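You operate a simulated robot arm through the tools that you are given. There is no shell and no other tool.

You are at the controls of a simulated two-armed robot. One attempt, no reset.

Task
Weight the bent bracket strip with the hold-down block and press it flat.
Fine: strip against the vee block first, block on its flat half, free end down, block back; nothing dropped. Set down upright: hold-down block.
Where things are to end (x, y in the base frame): bracket strip within 0.02 m of [0.37, 0.63].

Only the result counts: the job must be done as asked and must still hold three seconds after the hand-in. Knocking over, shifting, dropping, spilling or breaking anything else fails it.

Robot
Two 7-joint arms with two-finger parallel grippers on one trunk that stands fixed in place. Base frame: the origin is at the foot of the trunk, x ahead of it, y to its left, z up. Units: m, rad, N and s.
The left shoulder is at [0.064, 0.182, 1.137], the right one opposite. With the tool pointing down near the work surface each hand reaches from about 0.28 to 0.74 m from the base axis, measured 20 degrees to its own side. Payload 3.91 kg a hand.
The tool frame of a hand sits at the grasp point between the pads (the TCP): z along the fingers, y along the line on which they close. The tips reach 0.03 m beyond it. Largest opening 0.11 m; finger width 0.02, thickness 0.01; the body of the gripper, 0.048 by 0.112 m, starts 0.055 m behind the TCP.
Orientation is that of the tool frame in the base frame, as a unit quaternion [x, y, z, w]. With the fingers straight down and closing along the base's y, the tool's x points along the base's -x, its y along +y and its z along -z.

Tools
- The arms move only by the tool send_rows. It takes "left_steps", "right_steps" or both (then of equal length, played together; a hand with none holds still); each is a list of rows, each an object of numbers (a shift or turn left out is 0, a gripper value left out holds the last): "dx", "dy", "dz": the shift along the tool's x, y, z in m; "wx", "wy", "wz": the turn, a rotation vector about the tool's x, y, z in rad; "hand": the gripper command, from -1 (shut) to 1 (fully open), values between in proportion. In form: [{"dx": .., "dy": .., "dz": .., "wx": .., "wy": .., "wz": .., "hand": ..}, ...]. A call has 1 to 20 rows; each row shifts and turns the commanded pose from where the row before left it, along the tool's axes as they then stand. Rows are played at 5 a second. More than 0.05 m and 0.15 rad between two rows, or a gripper value outside its range, and nothing of the call is played. A pose out of reach is approached as far as the arm can. The call stops where the force on the tool passes 40 N (or 10 N more than at its start, if that is more) or the arm is blocked; 0.2 s more then pass. Each finger travels about 0.072 m/s and halts on what it meets, pressing with about 34 N; the grip force reading is that of the motor and also rises with nothing between the fingers. The clock runs only during rows and for 0.2 s after the last one: add rows that do not move to give the fingers time. The reply holds the time, the measured pose of the TCP, the force on the tool along the base axes, the opening and the grip force, in the units named above and with some noise, with the torque about the TCP (base axes, N m) and any sound that the robot's microphone picked up, and new pictures: "pictures" is both (left out), scene, wrist or none (wrist: the cameras of the hands that moved).
- Cameras (640 x 400 px; columns grow to the right, rows downward): "scene" is now at [0.1821, 0.0613, 1.336]; the picture's right is [0.67, -0.74, 0.00], its down [-0.35, -0.32, -0.88] and it looks along [0.65, 0.59, -0.47] (base axes); focal length 320 px, centre (320, 200). "left" rides on the left gripper at [0.073, -0.017, -0.103] in its tool frame; the picture's right is [0.23, 0.97, 0.00], its down [-0.76, 0.18, -0.62] and it looks along [-0.61, 0.14, 0.78] (tool axes); focal length 222 px, centre (320, 200). "right" rides on the right gripper at [0.072, 0.017, -0.103] in its tool frame; the picture's right is [-0.23, 0.97, 0.00], its down [-0.76, -0.18, -0.62] and it looks along [-0.61, -0.14, 0.78] (tool axes); focal length 222 px, centre (320, 200). There is no depth. A picture from a camera that has moved, and an enlarged one, comes with that camera's place and axes in the base frame and with its lens.
- raise_lower(by): slides the trunk up (or, below 0, down) by that many m; the arms and the scene camera ride with it, the base frame stays. It gives what a move gives, with no picture.
- pan_tilt(pan, tilt): turns the head with the scene camera to pan (to the left, within 1.396 rad either way) and tilt (down, from -0.506 to 1.204), counted from straight ahead of the robot. It gives what a move gives, and a new picture of the scene camera.
- zoom(camera, box): a new picture of the part [left, top, right, bottom] of that camera's present view, enlarged. It takes no simulated time.
- finish_job(): hands the job in; it is judged then, once.

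Nothing tells you positions but the pictures and the camera data. Unless the task says otherwise, let go and move clear before handing in.

The tools are called after "Call:" as a command line: name --argument value ..., lists and objects as JSON in quotes. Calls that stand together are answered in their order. send_rows: Moves the arms, as the interface text tells. Its arguments: {"type":"object","properties":{"left_steps":{"type":"array","items":{"type":"object","properties":{"dx":{"type":"number"},"dy":{"type":"number"},"dz":{"type":"number"},"wx":{"type":"number"},"wy":{"type":"number"},"wz":{"type":"number"},"hand":{"type":"number"}}}},"right_steps":{"type":"array","items":{"type":"object","properties":{"dx":{"type":"number"},"dy":{"type":"number"},"dz":{"type":"number"},"wx":{"type":"number"},"wy":{"type":"number"},"wz":{"type":"number"},"hand":{"type":"number"}}}},"pictures":{"type":"string","enum":["both","scene","wrist","none"]}},"required":[]} The other tools are called the same way: raise_lower (by) slides the trunk up or down; pan_tilt (pan, tilt) turns the head that bears the scene camera; zoom (camera, box) takes an enlarged picture of a part of a camera's view; finish_job () hands the job in.

At the start:

```text
t: 0.0
left_position: [0.376, 0.4494, 1.1369]
left_tool_rot: [-0.001, 1.0, 0.0, 0.0]
left_wrist_force: [0.3, -0.7, 0.5]
left_torque: [0.01, 0.0, 0.01]
left_gripper_width: 0.11
left_grip_force: 0.0
right_position: [0.4259, 0.0726, 1.1398]
right_tool_rot: [0.0, 1.0, -0.001, 0.0]
right_wrist_force: [0.2, 0.0, -0.2]
right_torque: [0.02, -0.02, 0.01]
right_gripper_width: 0.1098
right_grip_force: 0.0
trunk travel left (down, up): [-0.4, 0.114]
head pan, tilt: [0.737, 0.49]
```

scene: 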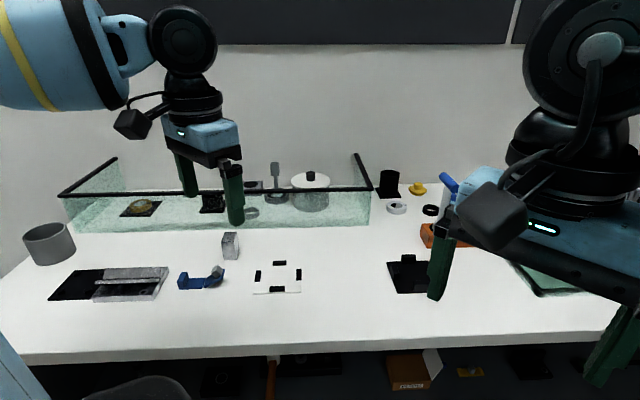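
right: 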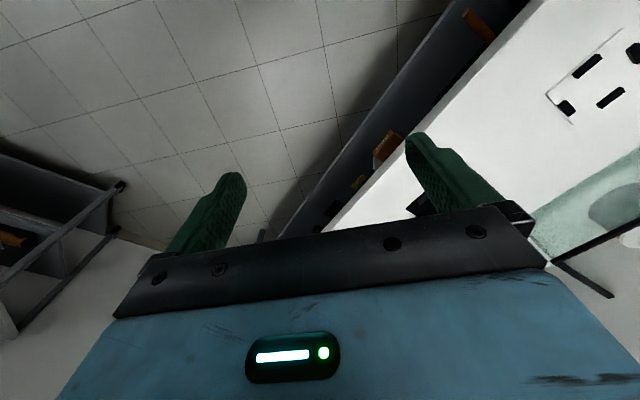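
left: 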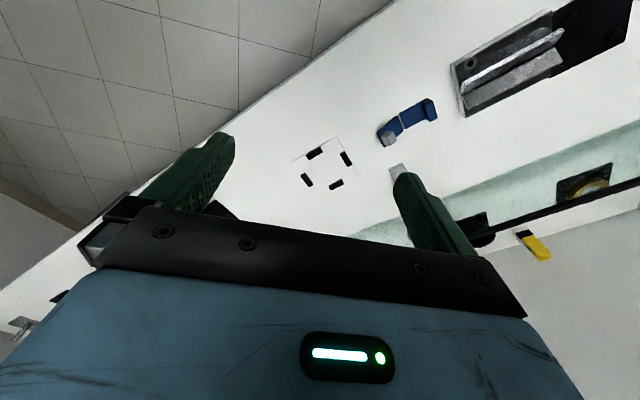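

I see a table with a vee-block fixture, a blue bent strip or holder, a grey block and a white marked square. I'll zoom in to identify each one before moving.

Call:
zoom --camera "scene" --box '[20, 210, 180, 310]'

Call:
zoom --camera "scene" --box '[160, 210, 320, 310]'

Call:
zoom --camera "left" --box '[280, 0, 640, 225]'

Call:
zoom --camera "scene" --box '[50, 130, 450, 310]'

```text
4.00 times, centred on (100, 260) of scene
camera zoom: at [0.1821, 0.0613, 1.336], right [0.67, -0.74, 0.0], down [-0.35, -0.32, -0.88], along [0.65, 0.59, -0.47], focal length 1279 px, centre (1200, -40)
```

zoom: 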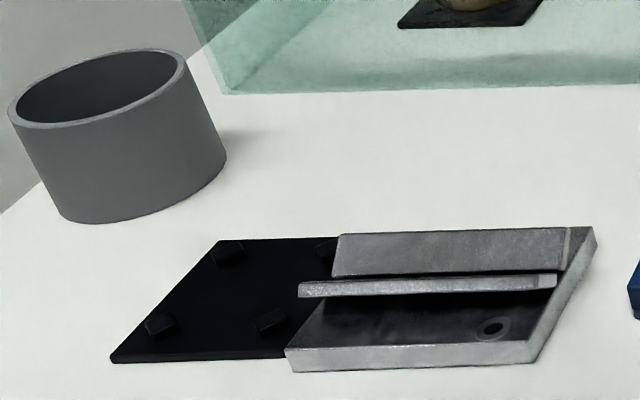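

```text
4.00 times, centred on (240, 260) of scene
camera zoom: at [0.1821, 0.0613, 1.336], right [0.67, -0.74, 0.0], down [-0.35, -0.32, -0.88], along [0.65, 0.59, -0.47], focal length 1279 px, centre (640, -40)
```

zoom: 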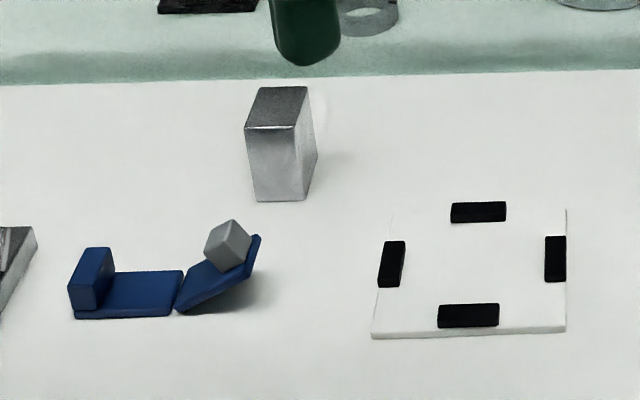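

```text
1.78 times, centred on (460, 112) of left
camera zoom: at [0.3045, 0.4319, 1.2405], right [-0.23, 0.97, 0.0], down [0.76, 0.18, 0.62], along [0.61, 0.14, -0.78], focal length 395 px, centre (71, 356)
```

zoom: 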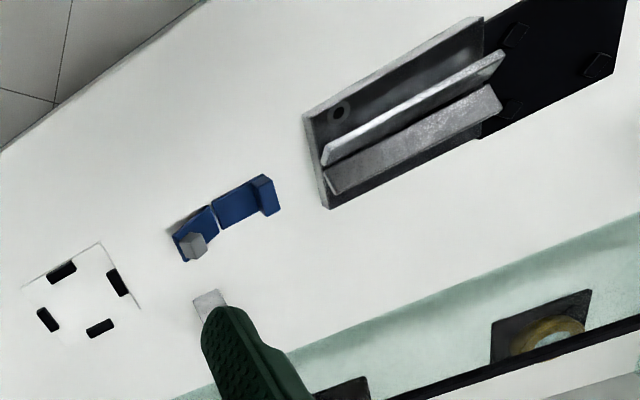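

```text
1.60 times, centred on (250, 220) of scene
camera zoom: at [0.1821, 0.0613, 1.336], right [0.67, -0.74, 0.0], down [-0.35, -0.32, -0.88], along [0.65, 0.59, -0.47], focal length 512 px, centre (432, 168)
```

zoom: 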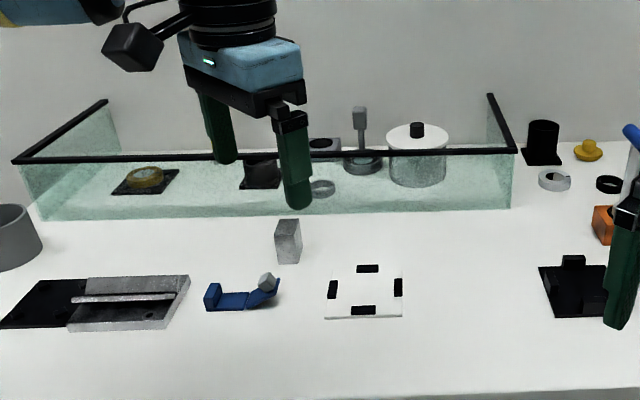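

The blue bent strip, with its upright lip and raised half, sits beside a steel block on the left. The silver block stands behind it. I'll zoom in further and turn the head so these are centred.

Call:
pan_tilt --pan 1.1 --tilt 0.72

```text
t: 0.8
left_position: [0.3765, 0.4484, 1.1365]
left_tool_rot: [0.0, 1.0, 0.0, 0.0]
left_wrist_force: [-0.5, -0.1, -0.6]
left_torque: [0.0, 0.04, 0.0]
left_gripper_width: 0.1101
left_grip_force: 0.1
right_position: [0.4262, 0.0715, 1.1399]
right_tool_rot: [0.0, 1.0, 0.0, 0.0]
right_wrist_force: [0.3, -0.3, 1.1]
right_torque: [0.0, 0.01, 0.01]
right_gripper_width: 0.1099
right_grip_force: 0.1
trunk travel left (down, up): [-0.4, 0.114]
head pan, tilt: [1.1, 0.721]
camera scene: at [0.1528, 0.0749, 1.3158], right [0.89, -0.45, 0.0], down [-0.3, -0.59, -0.75], along [0.34, 0.67, -0.66], focal length 320 px, centre (320, 200)
```

scene: 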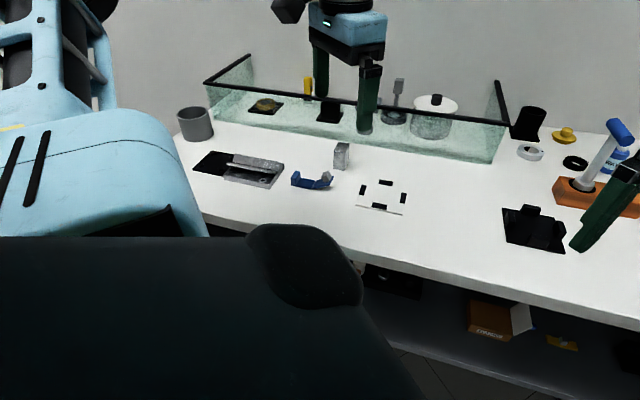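

Call:
zoom --camera "scene" --box '[185, 130, 281, 190]'

Call:
zoom --camera "scene" --box '[270, 135, 366, 195]'

Call:
zoom --camera "scene" --box '[340, 160, 436, 220]'

Call:
zoom --camera "scene" --box '[490, 180, 586, 260]'

```text
6.67 times, centred on (233, 160) of scene
camera zoom: at [0.1528, 0.0749, 1.3158], right [0.89, -0.45, 0.0], down [-0.3, -0.59, -0.75], along [0.34, 0.67, -0.66], focal length 2132 px, centre (900, 467)
```

zoom: 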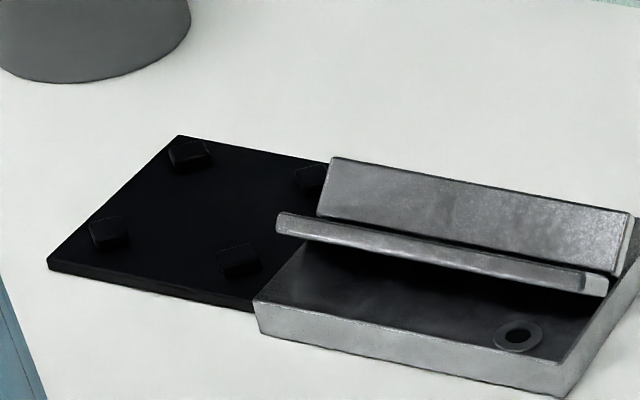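

```text
6.67 times, centred on (318, 165) of scene
camera zoom: at [0.1528, 0.0749, 1.3158], right [0.89, -0.45, 0.0], down [-0.3, -0.59, -0.75], along [0.34, 0.67, -0.66], focal length 2132 px, centre (333, 433)
```

zoom: 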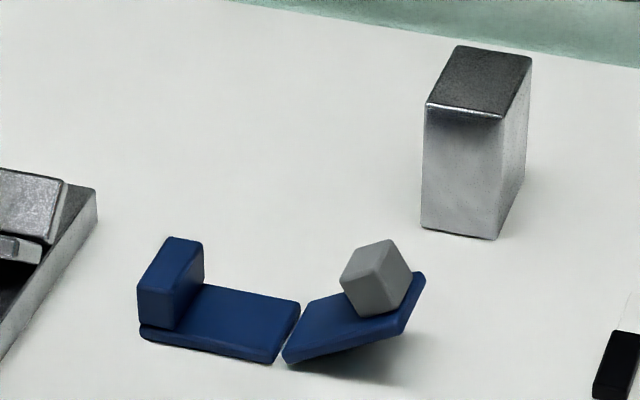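

```text
6.67 times, centred on (388, 190) of scene
camera zoom: at [0.1528, 0.0749, 1.3158], right [0.89, -0.45, 0.0], down [-0.3, -0.59, -0.75], along [0.34, 0.67, -0.66], focal length 2132 px, centre (-133, 267)
```

zoom: 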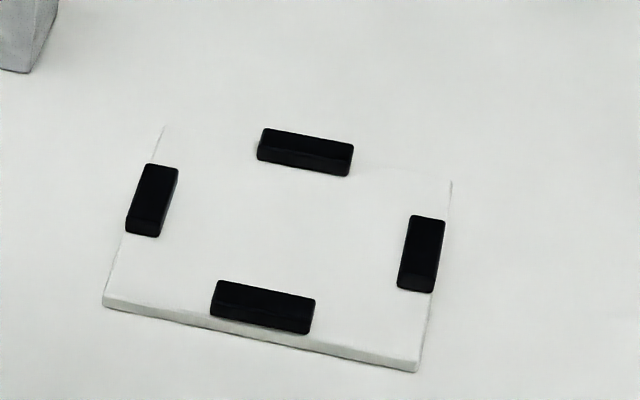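

```text
5.00 times, centred on (538, 220) of scene
camera zoom: at [0.1528, 0.0749, 1.3158], right [0.89, -0.45, 0.0], down [-0.3, -0.59, -0.75], along [0.34, 0.67, -0.66], focal length 1599 px, centre (-770, 100)
```

zoom: 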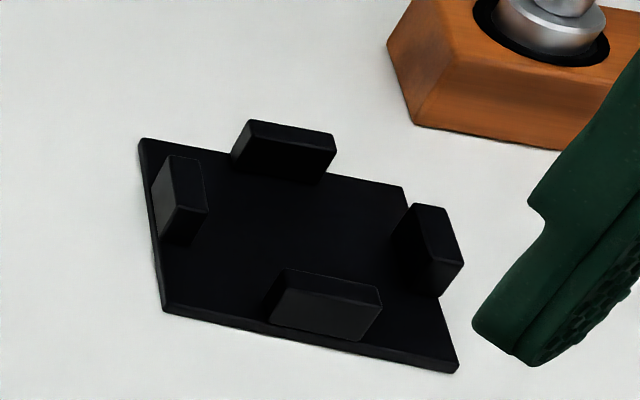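

The strip lies at about (0.40, 0.60), with its lip facing the steel vee block's end face roughly 4 cm away. The silver hold-down block is near (0.50, 0.64), turned about 45°. I'll bring the left hand over the strip to get an accurate look.

Call:
send_rows --left_steps '[{"dy": 0.045, "dz": 0.01}, {"dy": 0.045, "dz": 0.02}, {"dy": 0.04, "dz": 0.02}, {"wz": 0.131}, {"wz": 0.131}, {"wz": 0.131}, {"wz": 0.131}, {"wz": 0.131}, {"wz": 0.13}, {}]'

```text
t: 3.0
left_position: [0.3761, 0.5779, 1.0872]
left_tool_rot: [0.383, 0.924, 0.0, 0.0]
left_wrist_force: [1.0, -0.3, -0.1]
left_torque: [0.02, 0.03, -0.02]
left_gripper_width: 0.1102
left_grip_force: 0.0
right_position: [0.4262, 0.072, 1.1387]
right_tool_rot: [0.0, 1.0, 0.0, 0.0]
right_wrist_force: [0.2, -0.7, -0.7]
right_torque: [-0.02, 0.01, 0.0]
right_gripper_width: 0.1101
right_grip_force: 0.1
trunk travel left (down, up): [-0.4, 0.114]
head pan, tilt: [1.1, 0.721]
camera scene: at [0.1527, 0.075, 1.3157], right [0.89, -0.45, 0.0], down [-0.3, -0.59, -0.75], along [0.34, 0.67, -0.66], focal length 320 px, centre (320, 200)
camera left: at [0.3134, 0.6179, 1.1904], right [0.53, 0.85, 0.0], down [0.66, -0.41, 0.62], along [0.53, -0.33, -0.78], focal length 222 px, centre (320, 200)
```

scene: 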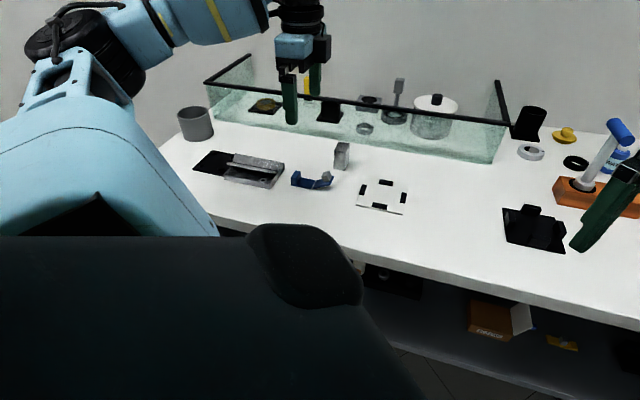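
left: 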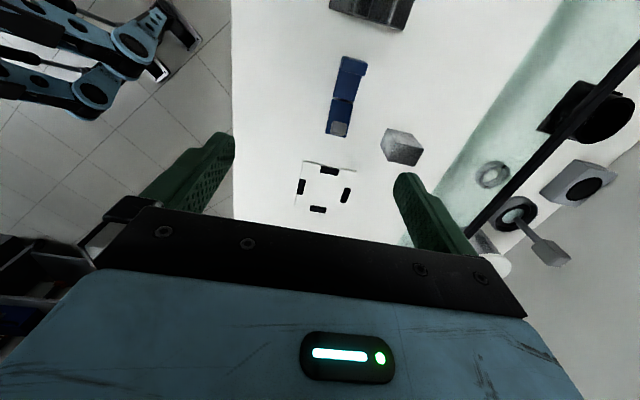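

The strip, the silver block and the end of the vee block are all in the left wrist view. I'll zoom in to measure them.

Call:
zoom --camera "left" --box '[280, 0, 472, 120]'

Call:
zoom --camera "left" --box '[300, 40, 396, 100]'

Call:
zoom --camera "left" --box '[360, 115, 456, 175]'

Call:
zoom --camera "scene" --box '[280, 160, 344, 200]'

```text
3.33 times, centred on (376, 60) of left
camera zoom: at [0.3134, 0.6179, 1.1904], right [0.53, 0.85, 0.0], down [0.66, -0.41, 0.62], along [0.53, -0.33, -0.78], focal length 740 px, centre (133, 667)
```

zoom: 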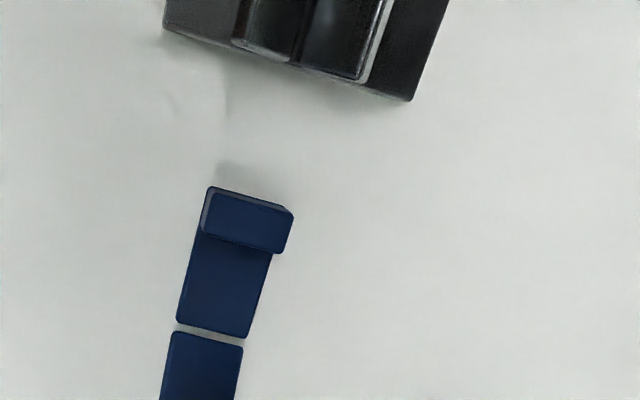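

```text
6.67 times, centred on (348, 70) of left
camera zoom: at [0.3134, 0.6179, 1.1904], right [0.53, 0.85, 0.0], down [0.66, -0.41, 0.62], along [0.53, -0.33, -0.78], focal length 1481 px, centre (133, 1067)
```

zoom: 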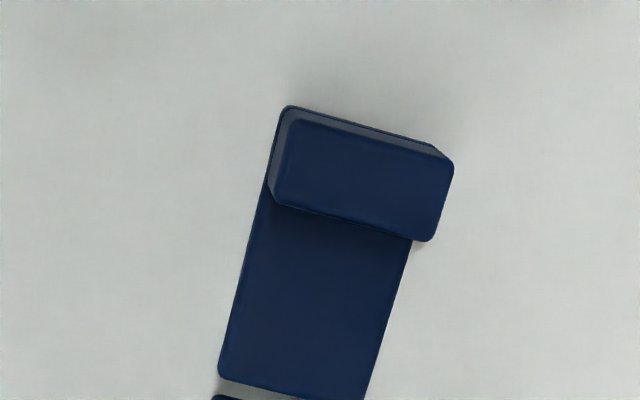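

```text
6.67 times, centred on (408, 145) of left
camera zoom: at [0.3134, 0.6179, 1.1904], right [0.53, 0.85, 0.0], down [0.66, -0.41, 0.62], along [0.53, -0.33, -0.78], focal length 1481 px, centre (-267, 567)
```

zoom: 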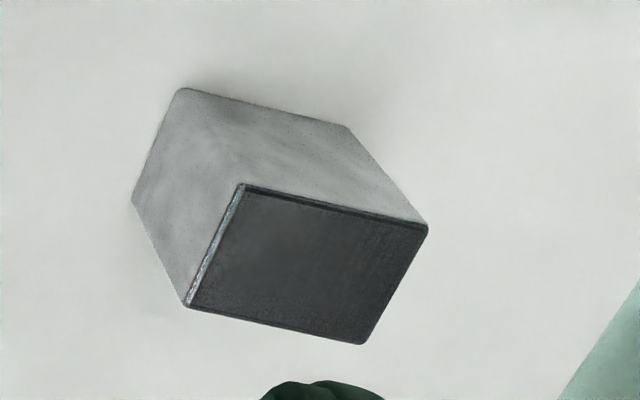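

```text
10.00 times, centred on (312, 180) of scene
camera zoom: at [0.1527, 0.075, 1.3157], right [0.89, -0.45, 0.0], down [-0.3, -0.59, -0.75], along [0.34, 0.67, -0.66], focal length 3197 px, centre (400, 400)
```

zoom: 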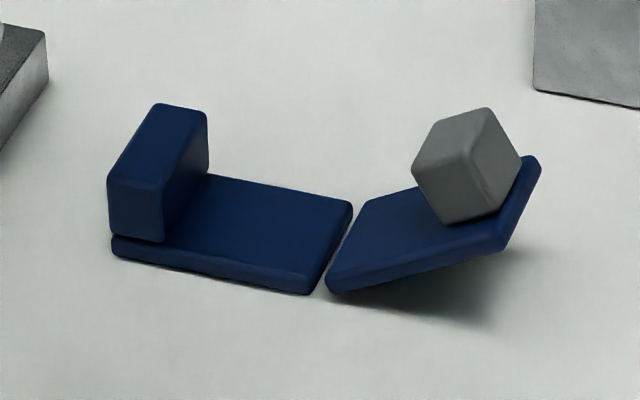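

By triangulation the table top is at z ≈ 0.85, the strip's hinge is at about (0.401, 0.599), and the gap between lip and vee block is about 0.041 m. I'll close the left fingers and touch bare table beside the strip to fix the height.

Call:
send_rows --left_steps '[{"dx": 0.0198, "dy": -0.0241, "hand": -1}, {"dz": 0.035}, {"dz": 0.035}, {"dz": 0.035}, {"dz": 0.035}, {"dz": 0.03}, {"dz": 0.015}, {}, {}]' --pictures "wrist"

```text
t: 5.0
left_position: [0.3447, 0.5753, 0.9017]
left_tool_rot: [0.382, 0.924, 0.0, 0.0]
left_wrist_force: [-0.3, -0.6, -0.3]
left_torque: [-0.02, 0.0, 0.02]
left_gripper_width: 0.0001
left_grip_force: 34.1
right_position: [0.4249, 0.0714, 1.1404]
right_tool_rot: [0.0, 1.0, 0.0, 0.0]
right_wrist_force: [0.2, 0.1, 1.1]
right_torque: [0.02, -0.01, -0.01]
right_gripper_width: 0.1101
right_grip_force: 0.0
trunk travel left (down, up): [-0.4, 0.114]
head pan, tilt: [1.1, 0.721]
camera left: at [0.2819, 0.6149, 1.0053], right [0.53, 0.85, 0.0], down [0.66, -0.41, 0.62], along [0.53, -0.33, -0.78], focal length 222 px, centre (320, 200)
```

left: 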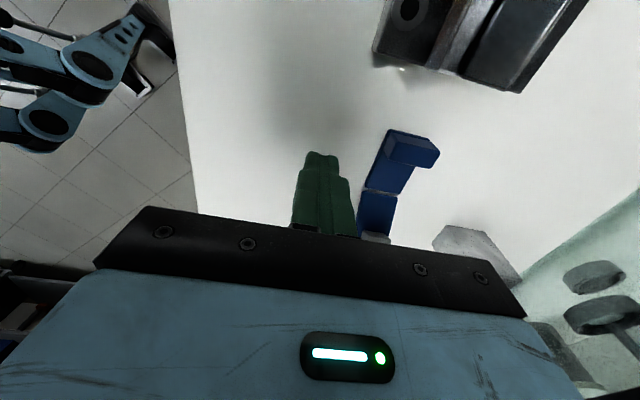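

The fingers are closed, with tips near z = 0.872 over bare table. I'll lower gently until they touch.

Call:
send_rows --left_steps '[{"dz": 0.005}, {"dz": 0.005}, {"dz": 0.003}, {}]' --pictures "none"

Call:
send_rows --left_steps '[{"dz": 0.002}, {"dz": 0.001}, {}]' --pictures "none"

Call:
send_rows --left_steps '[{"dz": 0.001}, {"dz": 0.001}, {}]' --pictures "none"

```text
t: 6.0
left_position: [0.3447, 0.5766, 0.8888]
left_tool_rot: [0.382, 0.924, 0.0, 0.0]
left_wrist_force: [-0.1, 0.9, -0.2]
left_torque: [0.03, 0.0, -0.02]
left_gripper_width: 0.0
left_grip_force: 34.4
right_position: [0.4268, 0.0726, 1.1385]
right_tool_rot: [0.0, 1.0, 0.0, 0.0]
right_wrist_force: [0.9, 0.1, -1.1]
right_torque: [-0.02, -0.03, -0.02]
right_gripper_width: 0.1099
right_grip_force: 0.0
trunk travel left (down, up): [-0.4, 0.114]
head pan, tilt: [1.1, 0.721]
```

```text
t: 6.8
left_position: [0.3455, 0.5764, 0.8839]
left_tool_rot: [0.382, 0.924, 0.0, 0.0]
left_wrist_force: [0.0, 0.2, -0.5]
left_torque: [-0.01, 0.02, 0.03]
left_gripper_width: 0.0
left_grip_force: 34.0
right_position: [0.4258, 0.0711, 1.1388]
right_tool_rot: [0.0, 1.0, 0.0, 0.0]
right_wrist_force: [0.1, -1.4, -0.1]
right_torque: [-0.01, 0.01, -0.01]
right_gripper_width: 0.1097
right_grip_force: 0.1
trunk travel left (down, up): [-0.4, 0.114]
head pan, tilt: [1.1, 0.721]
```

```text
t: 7.6
left_position: [0.3451, 0.576, 0.8841]
left_tool_rot: [0.382, 0.924, -0.001, 0.0]
left_wrist_force: [0.6, 0.6, -0.1]
left_torque: [0.0, 0.04, 0.0]
left_gripper_width: 0.0
left_grip_force: 34.0
right_position: [0.4258, 0.073, 1.1391]
right_tool_rot: [0.001, 1.0, -0.001, 0.0]
right_wrist_force: [0.8, -0.2, -0.2]
right_torque: [0.0, -0.02, 0.01]
right_gripper_width: 0.1099
right_grip_force: 0.1
trunk travel left (down, up): [-0.4, 0.114]
head pan, tilt: [1.1, 0.721]
```

There's no contact yet, with tips near z = 0.854. I'll continue in 1 mm steps.

Call:
send_rows --left_steps '[{"dz": 0.001}, {"dz": 0.001}, {}]' --pictures "none"

Call:
send_rows --left_steps '[{"dz": 0.001}, {"dz": 0.001}, {}]' --pictures "none"

```text
t: 8.4
left_position: [0.3464, 0.5749, 0.8806]
left_tool_rot: [0.381, 0.925, 0.0, 0.0]
left_wrist_force: [-0.8, 0.0, 0.4]
left_torque: [0.03, -0.02, 0.01]
left_gripper_width: 0.0
left_grip_force: 34.4
right_position: [0.4259, 0.0719, 1.1397]
right_tool_rot: [0.0, 1.0, 0.0, 0.001]
right_wrist_force: [0.1, 0.4, -0.8]
right_torque: [-0.01, 0.01, 0.02]
right_gripper_width: 0.1098
right_grip_force: 0.1
trunk travel left (down, up): [-0.4, 0.114]
head pan, tilt: [1.1, 0.721]
```

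```text
t: 9.2
left_position: [0.3451, 0.5746, 0.8797]
left_tool_rot: [0.382, 0.924, 0.001, 0.001]
left_wrist_force: [-0.4, 2.2, 5.7]
left_torque: [0.08, 0.08, -0.03]
left_gripper_width: 0.0
left_grip_force: 34.2
right_position: [0.4263, 0.071, 1.14]
right_tool_rot: [0.0, 1.0, 0.0, 0.001]
right_wrist_force: [-0.7, -0.7, 0.5]
right_torque: [0.0, -0.03, 0.01]
right_gripper_width: 0.1101
right_grip_force: 0.1
trunk travel left (down, up): [-0.4, 0.114]
head pan, tilt: [1.1, 0.721]
```

The tips touch the table at TCP z ≈ 0.880, so the table top is at 0.850. Next I'll lift, move over the flat half between lip and hinge, and look before going down.

Call:
send_rows --left_steps '[{"dz": -0.03}, {"dz": -0.03}, {"dx": -0.0026, "dy": 0.0285}, {"dx": -0.0027, "dy": 0.0284}, {"dz": 0.02}, {}]' --pictures "both"

Call:
zoom --camera "left" --box '[256, 100, 416, 200]'

Call:
zoom --camera "scene" --box '[264, 140, 360, 200]'

```text
t: 10.6
left_position: [0.3903, 0.6121, 0.9194]
left_tool_rot: [0.382, 0.924, 0.0, 0.0]
left_wrist_force: [-0.2, -0.2, 0.3]
left_torque: [-0.01, 0.01, 0.02]
left_gripper_width: 0.0
left_grip_force: 33.9
right_position: [0.4253, 0.0718, 1.14]
right_tool_rot: [0.001, 1.0, 0.0, 0.0]
right_wrist_force: [-0.4, -0.2, 0.0]
right_torque: [0.04, -0.01, -0.02]
right_gripper_width: 0.1098
right_grip_force: 0.0
trunk travel left (down, up): [-0.4, 0.114]
head pan, tilt: [1.1, 0.721]
camera scene: at [0.1527, 0.0749, 1.3157], right [0.89, -0.45, 0.0], down [-0.3, -0.59, -0.75], along [0.34, 0.67, -0.66], focal length 320 px, centre (320, 200)
camera left: at [0.3271, 0.6512, 1.0233], right [0.53, 0.85, 0.0], down [0.66, -0.41, 0.62], along [0.53, -0.33, -0.78], focal length 222 px, centre (320, 200)
```

scene: 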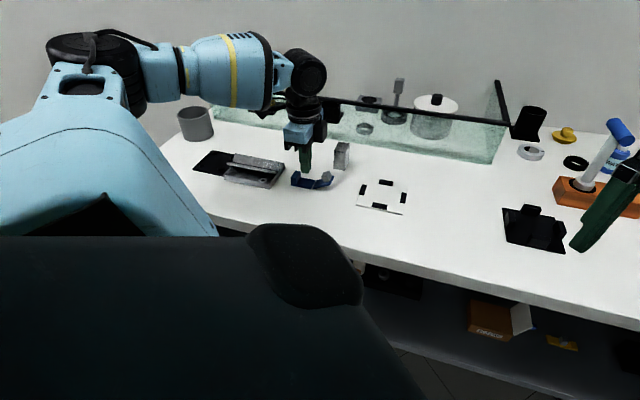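
left: 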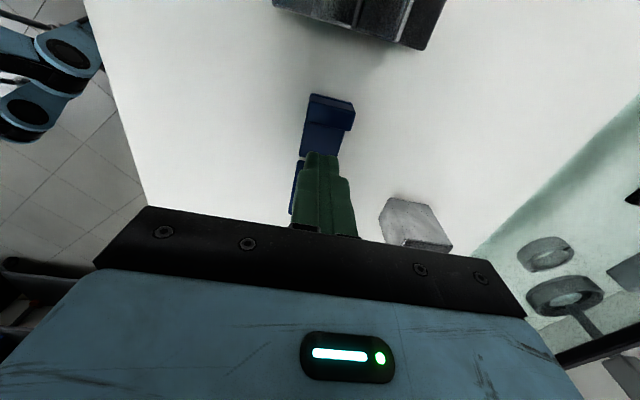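

```text
4.00 times, centred on (336, 150) of left
camera zoom: at [0.3271, 0.6512, 1.0233], right [0.53, 0.85, 0.0], down [0.66, -0.41, 0.62], along [0.53, -0.33, -0.78], focal length 888 px, centre (256, 400)
```

zoom: 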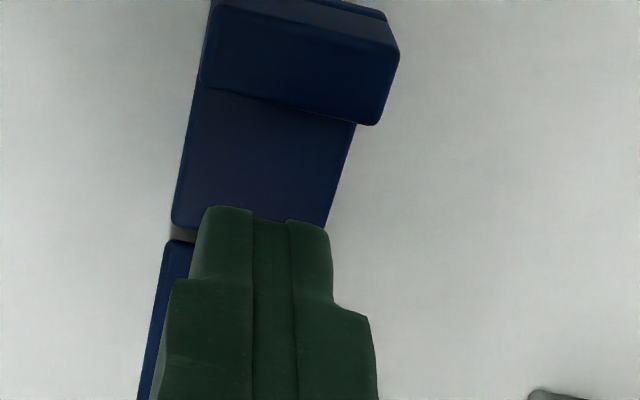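

```text
6.67 times, centred on (312, 170) of scene
camera zoom: at [0.1527, 0.0749, 1.3157], right [0.89, -0.45, 0.0], down [-0.3, -0.59, -0.75], along [0.34, 0.67, -0.66], focal length 2132 px, centre (373, 400)
```

zoom: 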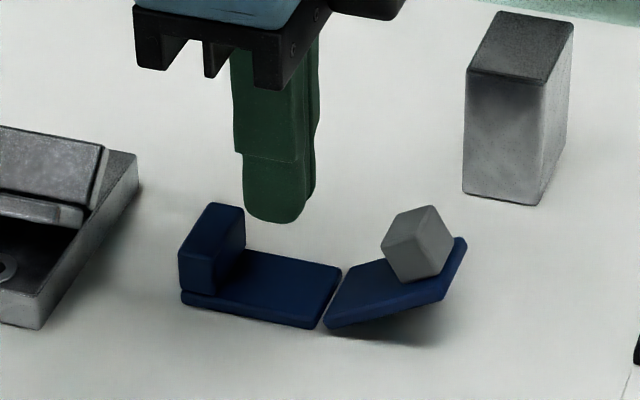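

The fingers are centred over the flat half and the lip's inner face is about 9 mm ahead of them. I'll lower to just above the flat surface.

Call:
send_rows --left_steps '[{"dy": 0.0015, "dz": 0.01}, {"dz": 0.01}, {"dz": 0.005}, {"dz": 0.004}, {}]' --pictures "both"

Call:
zoom --camera "left" --box '[256, 80, 416, 180]'

Call:
zoom --camera "scene" --box '[264, 140, 360, 200]'

```text
t: 11.8
left_position: [0.3911, 0.6128, 0.8906]
left_tool_rot: [0.382, 0.924, -0.001, -0.001]
left_wrist_force: [-0.4, -0.2, -0.7]
left_torque: [0.01, -0.04, -0.01]
left_gripper_width: 0.0
left_grip_force: 34.4
right_position: [0.4256, 0.0714, 1.1391]
right_tool_rot: [0.0, 1.0, -0.001, 0.0]
right_wrist_force: [0.5, 0.7, 0.5]
right_torque: [0.01, -0.02, 0.0]
right_gripper_width: 0.11
right_grip_force: 0.0
trunk travel left (down, up): [-0.4, 0.114]
head pan, tilt: [1.1, 0.721]
camera scene: at [0.1527, 0.075, 1.3157], right [0.89, -0.45, 0.0], down [-0.3, -0.59, -0.75], along [0.34, 0.67, -0.66], focal length 320 px, centre (320, 200)
camera left: at [0.3274, 0.6523, 0.9947], right [0.53, 0.85, 0.0], down [0.66, -0.41, 0.62], along [0.53, -0.33, -0.78], focal length 222 px, centre (320, 200)
```

scene: 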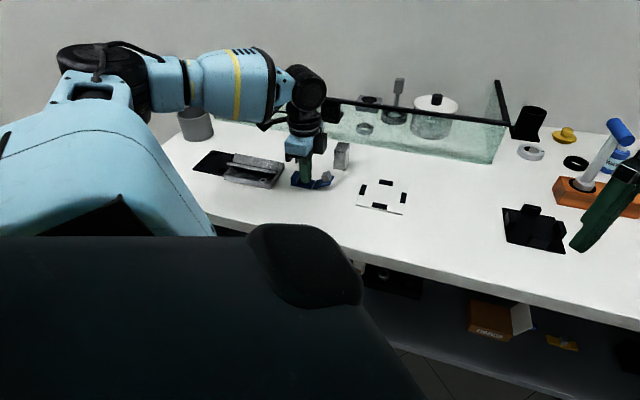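
left: 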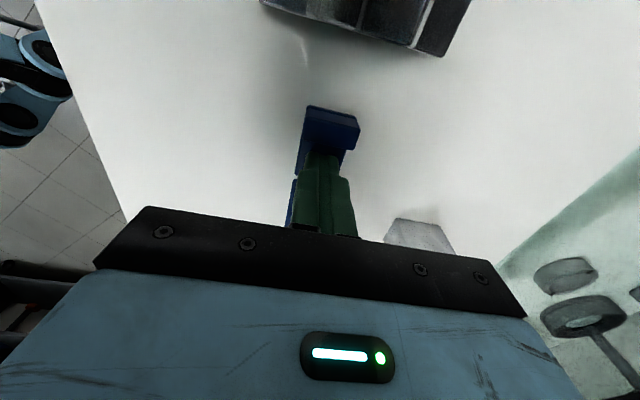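

```text
4.00 times, centred on (336, 130) of left
camera zoom: at [0.3274, 0.6523, 0.9947], right [0.53, 0.85, 0.0], down [0.66, -0.41, 0.62], along [0.53, -0.33, -0.78], focal length 888 px, centre (256, 480)
```

zoom: 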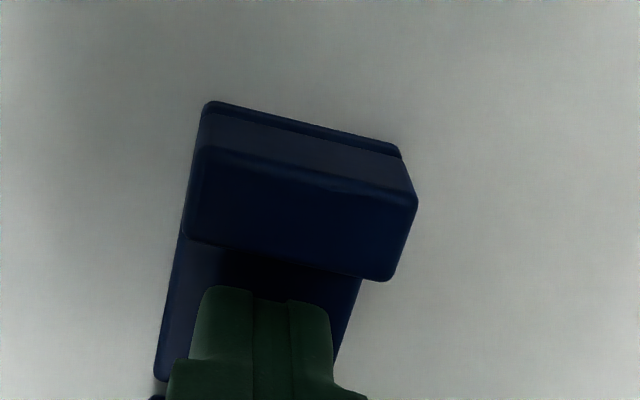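

```text
6.67 times, centred on (312, 170) of scene
camera zoom: at [0.1527, 0.075, 1.3157], right [0.89, -0.45, 0.0], down [-0.3, -0.59, -0.75], along [0.34, 0.67, -0.66], focal length 2132 px, centre (373, 400)
```

zoom: 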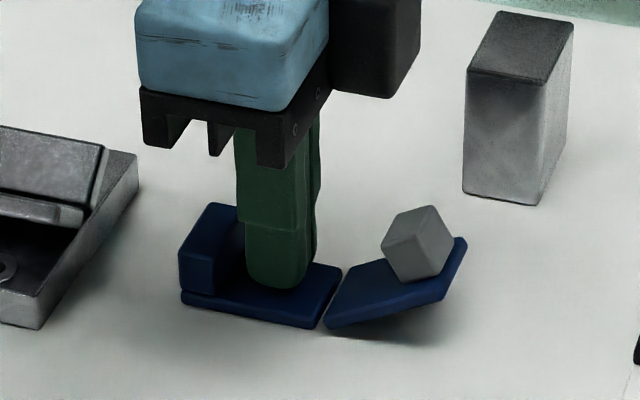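

The fingertips are inside the strip, behind the lip. I'll push the lip slowly toward the vee block, about 50 mm in all, stopping short to check.

Call:
send_rows --left_steps '[{"dx": 0.005}, {"dx": 0.004}, {"dx": 0.004}, {"dx": 0.005}, {"dx": 0.005}, {"dx": 0.005}, {"dx": 0.005}, {"dx": 0.005}, {"dx": 0.004}, {}]' --pictures "both"

Call:
zoom --camera "left" --box '[256, 40, 416, 140]'

Call:
zoom --camera "scene" --box '[252, 140, 348, 200]'

```text
t: 14.0
left_position: [0.3606, 0.6439, 0.8911]
left_tool_rot: [0.382, 0.924, 0.0, 0.0]
left_wrist_force: [0.5, -1.1, 0.5]
left_torque: [0.01, 0.04, 0.0]
left_gripper_width: 0.0
left_grip_force: 33.6
right_position: [0.4257, 0.0719, 1.139]
right_tool_rot: [0.0, 1.0, 0.0, -0.001]
right_wrist_force: [0.4, 0.5, -0.3]
right_torque: [0.0, -0.03, 0.02]
right_gripper_width: 0.1101
right_grip_force: 0.0
trunk travel left (down, up): [-0.4, 0.114]
head pan, tilt: [1.1, 0.721]
camera scene: at [0.1528, 0.0749, 1.3157], right [0.89, -0.45, 0.0], down [-0.3, -0.59, -0.75], along [0.34, 0.67, -0.66], focal length 320 px, centre (320, 200)
camera left: at [0.2977, 0.6824, 0.9949], right [0.53, 0.85, 0.0], down [0.66, -0.41, 0.62], along [0.53, -0.33, -0.78], focal length 222 px, centre (320, 200)
```

scene: 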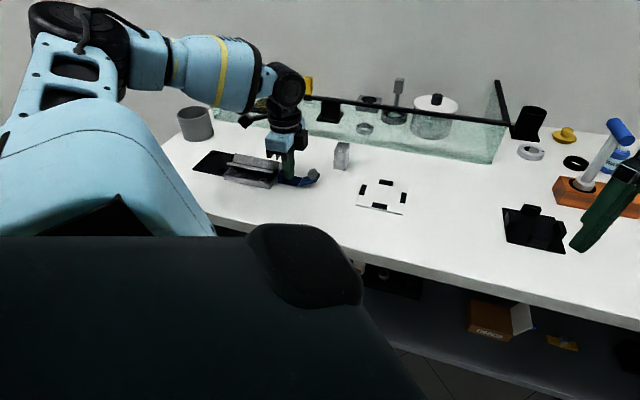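
left: 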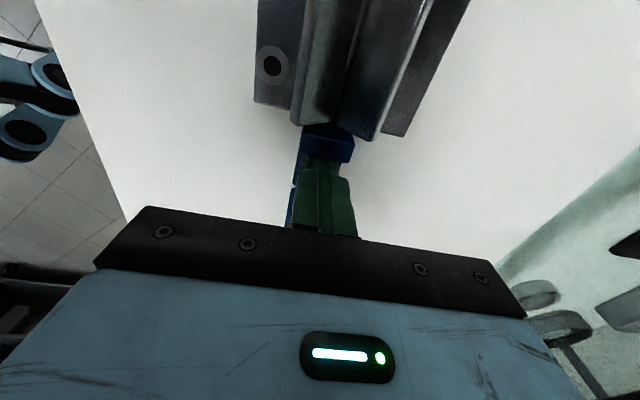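

```text
4.00 times, centred on (336, 90) of left
camera zoom: at [0.2977, 0.6824, 0.9949], right [0.53, 0.85, 0.0], down [0.66, -0.41, 0.62], along [0.53, -0.33, -0.78], focal length 888 px, centre (256, 640)
```

zoom: 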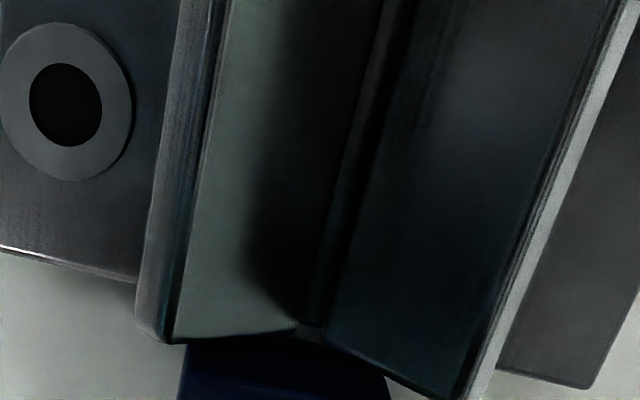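

```text
6.67 times, centred on (300, 170) of scene
camera zoom: at [0.1528, 0.0749, 1.3157], right [0.89, -0.45, 0.0], down [-0.3, -0.59, -0.75], along [0.34, 0.67, -0.66], focal length 2132 px, centre (453, 400)
```

zoom: 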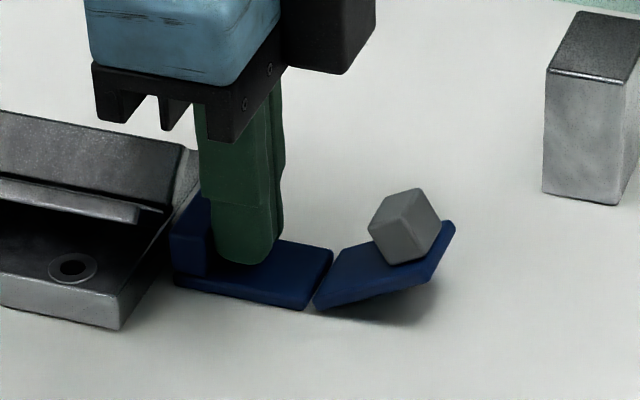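

The strip has moved with the lip and about 8 mm remains. I'll continue in small steps and watch the force for contact.

Call:
send_rows --left_steps '[{"dx": 0.002}, {"dx": 0.002}, {"dx": 0.001}, {}]' --pictures "none"

Call:
zoom --camera "scene" --box '[262, 165, 310, 195]'

```text
t: 15.0
left_position: [0.3583, 0.6464, 0.8903]
left_tool_rot: [0.382, 0.924, 0.0, 0.0]
left_wrist_force: [-0.2, 0.9, -1.1]
left_torque: [-0.04, -0.01, -0.02]
left_gripper_width: 0.0001
left_grip_force: 34.1
right_position: [0.4262, 0.0723, 1.1402]
right_tool_rot: [0.0, 1.0, 0.0, -0.001]
right_wrist_force: [-0.2, -0.4, -0.2]
right_torque: [0.01, 0.0, 0.0]
right_gripper_width: 0.11
right_grip_force: 0.1
trunk travel left (down, up): [-0.4, 0.114]
head pan, tilt: [1.1, 0.721]
```

```text
13.33 times, centred on (286, 180) of scene
camera zoom: at [0.1527, 0.075, 1.3157], right [0.89, -0.45, 0.0], down [-0.3, -0.59, -0.75], along [0.34, 0.67, -0.66], focal length 4263 px, centre (773, 467)
```

zoom: 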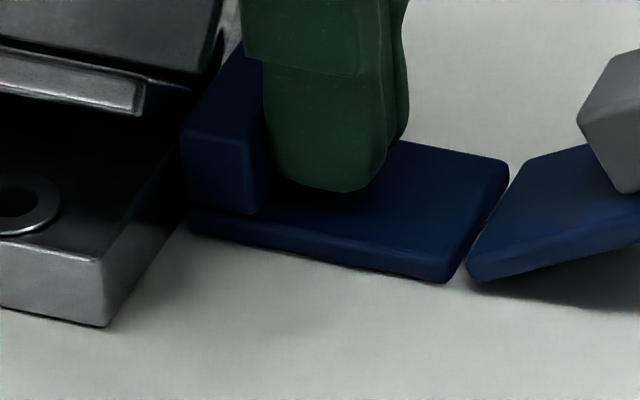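

The gap is down to a few millimetres. I'll go 1 mm at a time until the force shows contact.

Call:
send_rows --left_steps '[{"dx": 0.001}, {"dx": 0.001}, {}]' --pictures "none"

Call:
send_rows --left_steps '[{"dx": 0.001}, {}]' --pictures "none"

Call:
zoom --camera "scene" --box '[262, 165, 310, 195]'

```text
t: 15.8
left_position: [0.3558, 0.6488, 0.8897]
left_tool_rot: [0.381, 0.924, 0.0, 0.0]
left_wrist_force: [0.3, 0.0, -0.8]
left_torque: [-0.01, 0.03, 0.0]
left_gripper_width: 0.0
left_grip_force: 34.3
right_position: [0.4263, 0.0724, 1.1398]
right_tool_rot: [0.0, 1.0, 0.0, 0.0]
right_wrist_force: [-0.9, 0.0, -0.2]
right_torque: [0.01, -0.04, -0.01]
right_gripper_width: 0.11
right_grip_force: 0.2
trunk travel left (down, up): [-0.4, 0.114]
head pan, tilt: [1.1, 0.721]
```

```text
t: 16.4
left_position: [0.3563, 0.648, 0.8914]
left_tool_rot: [0.382, 0.924, 0.0, 0.001]
left_wrist_force: [5.4, -2.3, -1.5]
left_torque: [-0.06, -0.16, -0.05]
left_gripper_width: 0.0
left_grip_force: 33.8
right_position: [0.4275, 0.0716, 1.1389]
right_tool_rot: [0.0, 1.0, 0.0, 0.0]
right_wrist_force: [-0.1, -0.1, 0.6]
right_torque: [0.0, 0.0, -0.01]
right_gripper_width: 0.1101
right_grip_force: 0.2
trunk travel left (down, up): [-0.4, 0.114]
head pan, tilt: [1.1, 0.721]
```

```text
13.33 times, centred on (286, 180) of scene
camera zoom: at [0.1533, 0.0747, 1.3157], right [0.89, -0.45, 0.0], down [-0.3, -0.59, -0.75], along [0.34, 0.67, -0.66], focal length 4263 px, centre (773, 467)
```

zoom: 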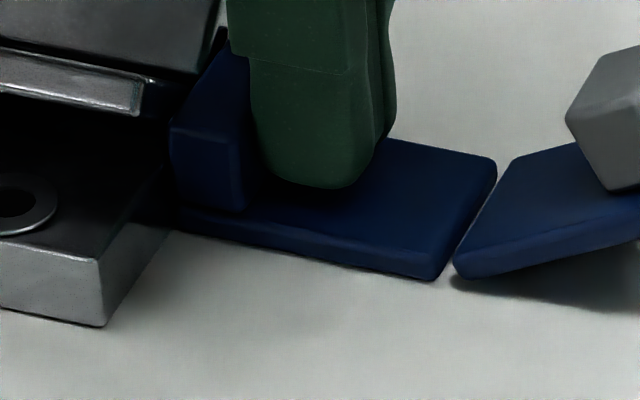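

The force rose to about 6 N, so the strip's lip is against the vee block. I'll back the fingers off, lift straight up and check nothing moved.

Call:
send_rows --left_steps '[{"dx": -0.002}, {"dx": -0.005}, {"dz": -0.01}, {"dz": -0.025}, {"dz": -0.04}, {"dz": -0.045}, {"dz": -0.045}, {}]' --pictures "both"

Call:
zoom --camera "scene" --box '[262, 165, 310, 195]'

Call:
zoom --camera "left" --box '[280, 0, 472, 120]'

```text
t: 18.2
left_position: [0.3614, 0.644, 1.0539]
left_tool_rot: [0.381, 0.924, 0.0, 0.0]
left_wrist_force: [-0.5, 0.4, -0.2]
left_torque: [0.0, 0.02, 0.02]
left_gripper_width: 0.0
left_grip_force: 33.7
right_position: [0.4254, 0.0719, 1.1384]
right_tool_rot: [0.001, 1.0, 0.0, 0.0]
right_wrist_force: [-0.4, 0.7, -0.1]
right_torque: [0.01, 0.01, 0.0]
right_gripper_width: 0.11
right_grip_force: 0.2
trunk travel left (down, up): [-0.4, 0.114]
head pan, tilt: [1.1, 0.721]
camera scene: at [0.1529, 0.0752, 1.3157], right [0.89, -0.45, 0.0], down [-0.3, -0.59, -0.75], along [0.34, 0.67, -0.66], focal length 320 px, centre (320, 200)
camera left: at [0.2969, 0.6831, 1.1588], right [0.53, 0.85, 0.0], down [0.66, -0.41, 0.62], along [0.53, -0.33, -0.78], focal length 222 px, centre (320, 200)
```

scene: 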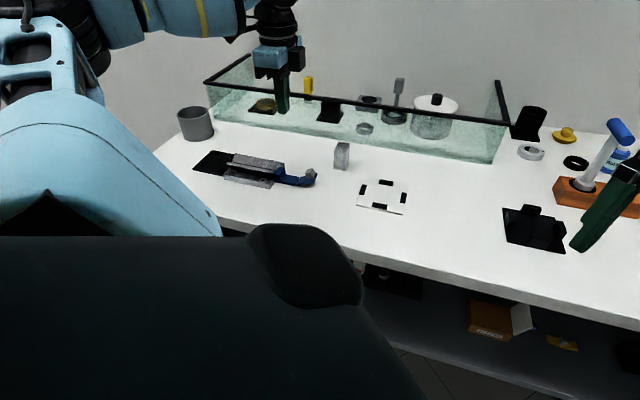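
left: 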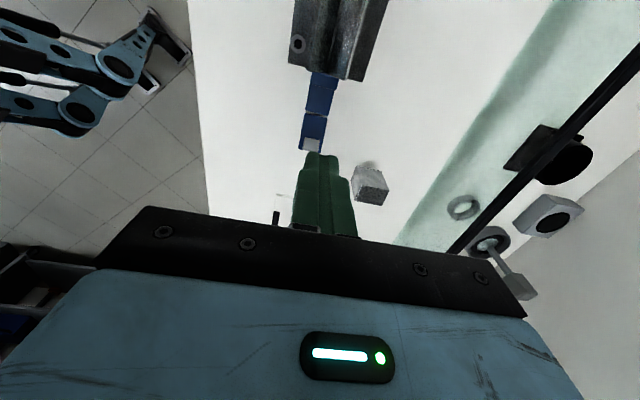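

```text
13.33 times, centred on (286, 180) of scene
camera zoom: at [0.1529, 0.0752, 1.3157], right [0.89, -0.45, 0.0], down [-0.3, -0.59, -0.75], along [0.34, 0.67, -0.66], focal length 4263 px, centre (773, 467)
```

zoom: 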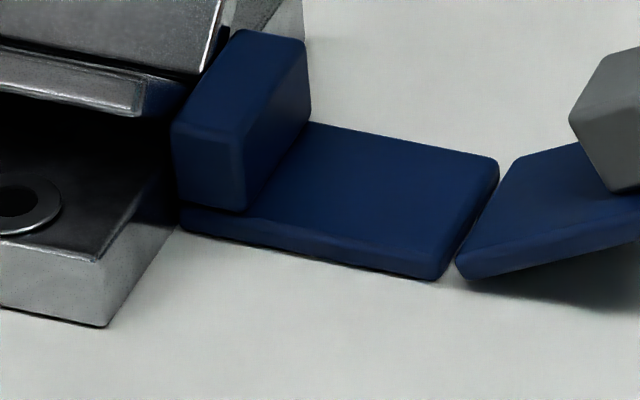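

```text
3.33 times, centred on (376, 60) of left
camera zoom: at [0.2969, 0.6831, 1.1588], right [0.53, 0.85, 0.0], down [0.66, -0.41, 0.62], along [0.53, -0.33, -0.78], focal length 740 px, centre (133, 667)
```

zoom: 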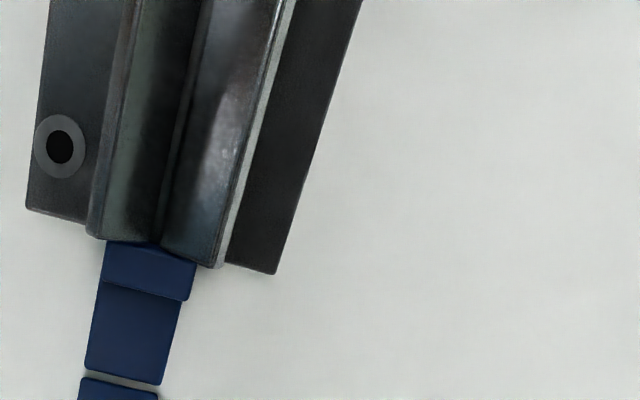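

The strip is flush against the vee block, with its hinge centre at about (0.374, 0.628). Now I'll open the gripper and move above the silver hold-down block.

Call:
send_rows --left_steps '[{"dx": -0.0252, "dy": 0.0252, "hand": 1}, {"dx": -0.0252, "dy": 0.0252}, {"dx": -0.0252, "dy": 0.0252}, {"dx": -0.0252, "dy": 0.0252}, {"dz": 0.02}, {"dz": 0.02}, {}]' --pictures "both"

Call:
zoom --camera "left" --box '[256, 60, 384, 140]'

Call:
zoom --camera "scene" --box '[310, 130, 374, 170]'

```text
t: 19.8
left_position: [0.5019, 0.6433, 1.0153]
left_tool_rot: [0.382, 0.924, 0.001, 0.0]
left_wrist_force: [-0.4, -0.4, -0.3]
left_torque: [0.01, 0.02, -0.01]
left_gripper_width: 0.1098
left_grip_force: 0.0
right_position: [0.425, 0.0716, 1.139]
right_tool_rot: [0.0, 1.0, 0.0, 0.001]
right_wrist_force: [0.7, 0.2, 0.6]
right_torque: [-0.01, 0.0, 0.07]
right_gripper_width: 0.1099
right_grip_force: 0.0
trunk travel left (down, up): [-0.4, 0.114]
head pan, tilt: [1.1, 0.721]
camera scene: at [0.1524, 0.075, 1.3158], right [0.89, -0.45, 0.0], down [-0.3, -0.59, -0.75], along [0.34, 0.67, -0.66], focal length 320 px, centre (320, 200)
camera left: at [0.4397, 0.6828, 1.1203], right [0.53, 0.85, 0.0], down [0.66, -0.41, 0.62], along [0.53, -0.33, -0.78], focal length 222 px, centre (320, 200)
```

scene: 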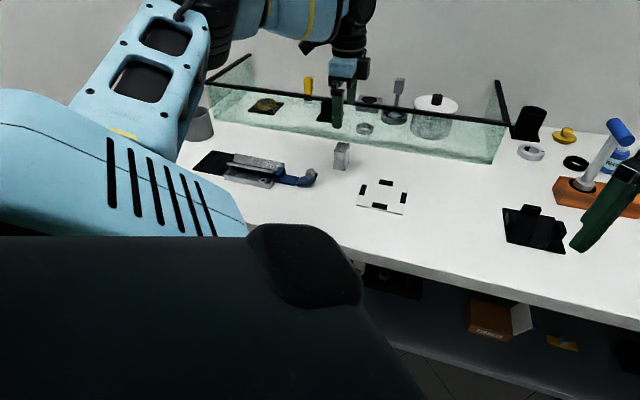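
left: 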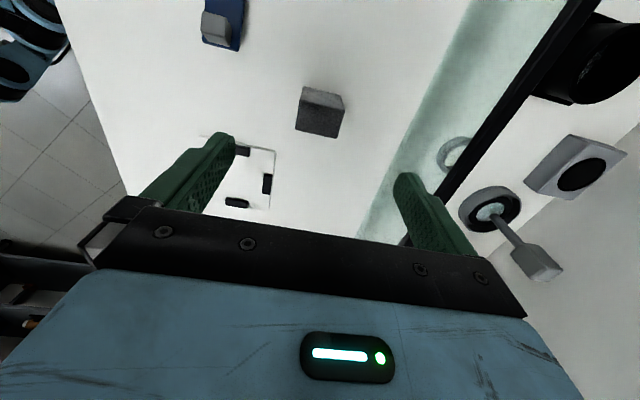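

```text
5.00 times, centred on (320, 100) of left
camera zoom: at [0.4397, 0.6828, 1.1203], right [0.53, 0.85, 0.0], down [0.66, -0.41, 0.62], along [0.53, -0.33, -0.78], focal length 1111 px, centre (320, 700)
```

zoom: 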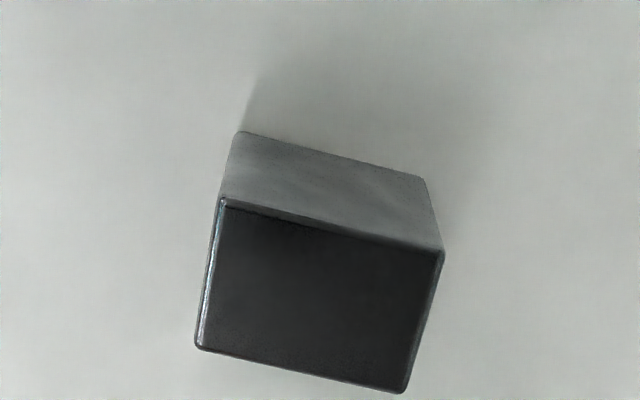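

```text
10.00 times, centred on (342, 150) of scene
camera zoom: at [0.1524, 0.075, 1.3158], right [0.89, -0.45, 0.0], down [-0.3, -0.59, -0.75], along [0.34, 0.67, -0.66], focal length 3197 px, centre (100, 700)
```

zoom: 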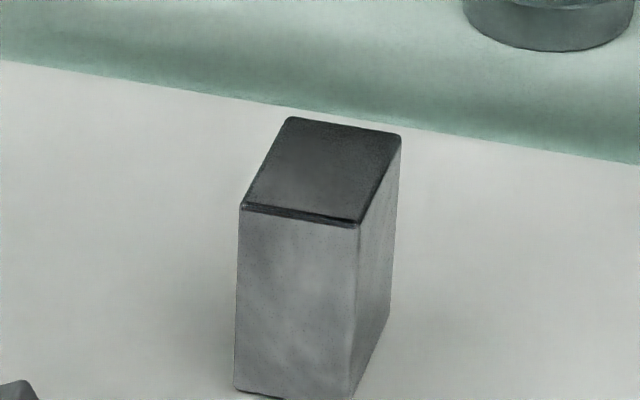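

The block is directly below the TCP and aligned with the tool, measuring about 29 × 43 × 52 mm. I'll descend around it and close on the 43 mm sides.

Call:
send_rows --left_steps '[{"dz": 0.04}, {"dz": 0.04}, {"dz": 0.03}, {"dz": 0.014}, {}]' --pictures "both"

Call:
zoom --camera "left" --box '[224, 80, 416, 200]'

Call:
zoom --camera "scene" --box '[296, 120, 392, 180]'

```text
t: 21.0
left_position: [0.5021, 0.643, 0.8913]
left_tool_rot: [0.382, 0.924, -0.001, 0.0]
left_wrist_force: [-0.2, -0.5, 0.6]
left_torque: [-0.03, 0.0, 0.01]
left_gripper_width: 0.1098
left_grip_force: 0.1
right_position: [0.4266, 0.0726, 1.1393]
right_tool_rot: [0.0, 1.0, -0.001, 0.0]
right_wrist_force: [0.0, -0.2, 0.1]
right_torque: [0.01, 0.0, 0.03]
right_gripper_width: 0.1101
right_grip_force: 0.1
trunk travel left (down, up): [-0.4, 0.114]
head pan, tilt: [1.1, 0.721]
camera scene: at [0.1526, 0.0749, 1.3158], right [0.89, -0.45, 0.0], down [-0.3, -0.59, -0.75], along [0.34, 0.67, -0.66], focal length 320 px, centre (320, 200)
camera left: at [0.4392, 0.6829, 0.9955], right [0.53, 0.85, 0.0], down [0.66, -0.41, 0.62], along [0.53, -0.33, -0.78], focal length 222 px, centre (320, 200)
```

scene: 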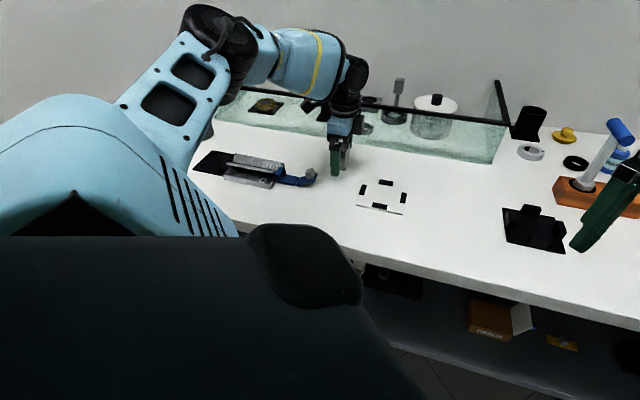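
left: 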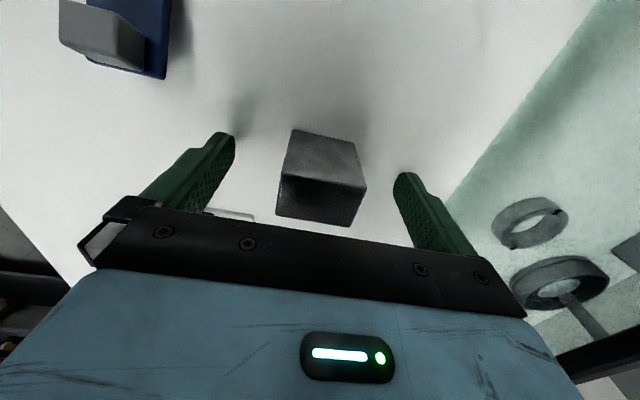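

```text
3.33 times, centred on (320, 140) of left
camera zoom: at [0.4392, 0.6829, 0.9955], right [0.53, 0.85, 0.0], down [0.66, -0.41, 0.62], along [0.53, -0.33, -0.78], focal length 740 px, centre (320, 400)
```

zoom: 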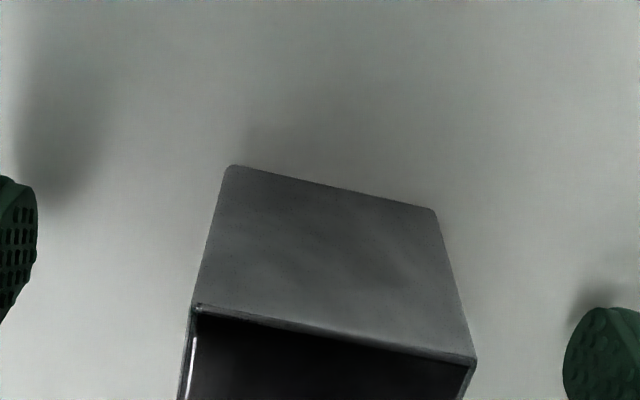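

```text
6.67 times, centred on (344, 150) of scene
camera zoom: at [0.1526, 0.0749, 1.3158], right [0.89, -0.45, 0.0], down [-0.3, -0.59, -0.75], along [0.34, 0.67, -0.66], focal length 2132 px, centre (160, 533)
```

zoom: 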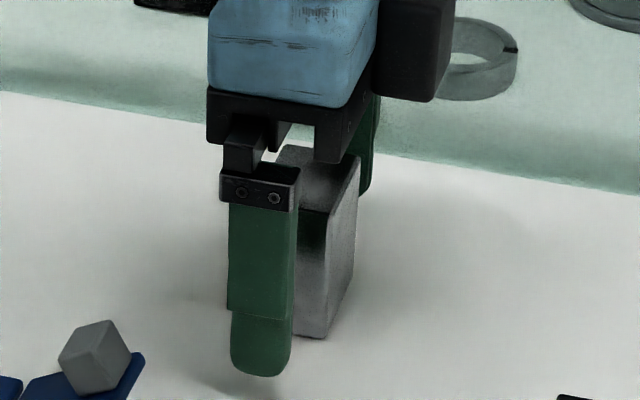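

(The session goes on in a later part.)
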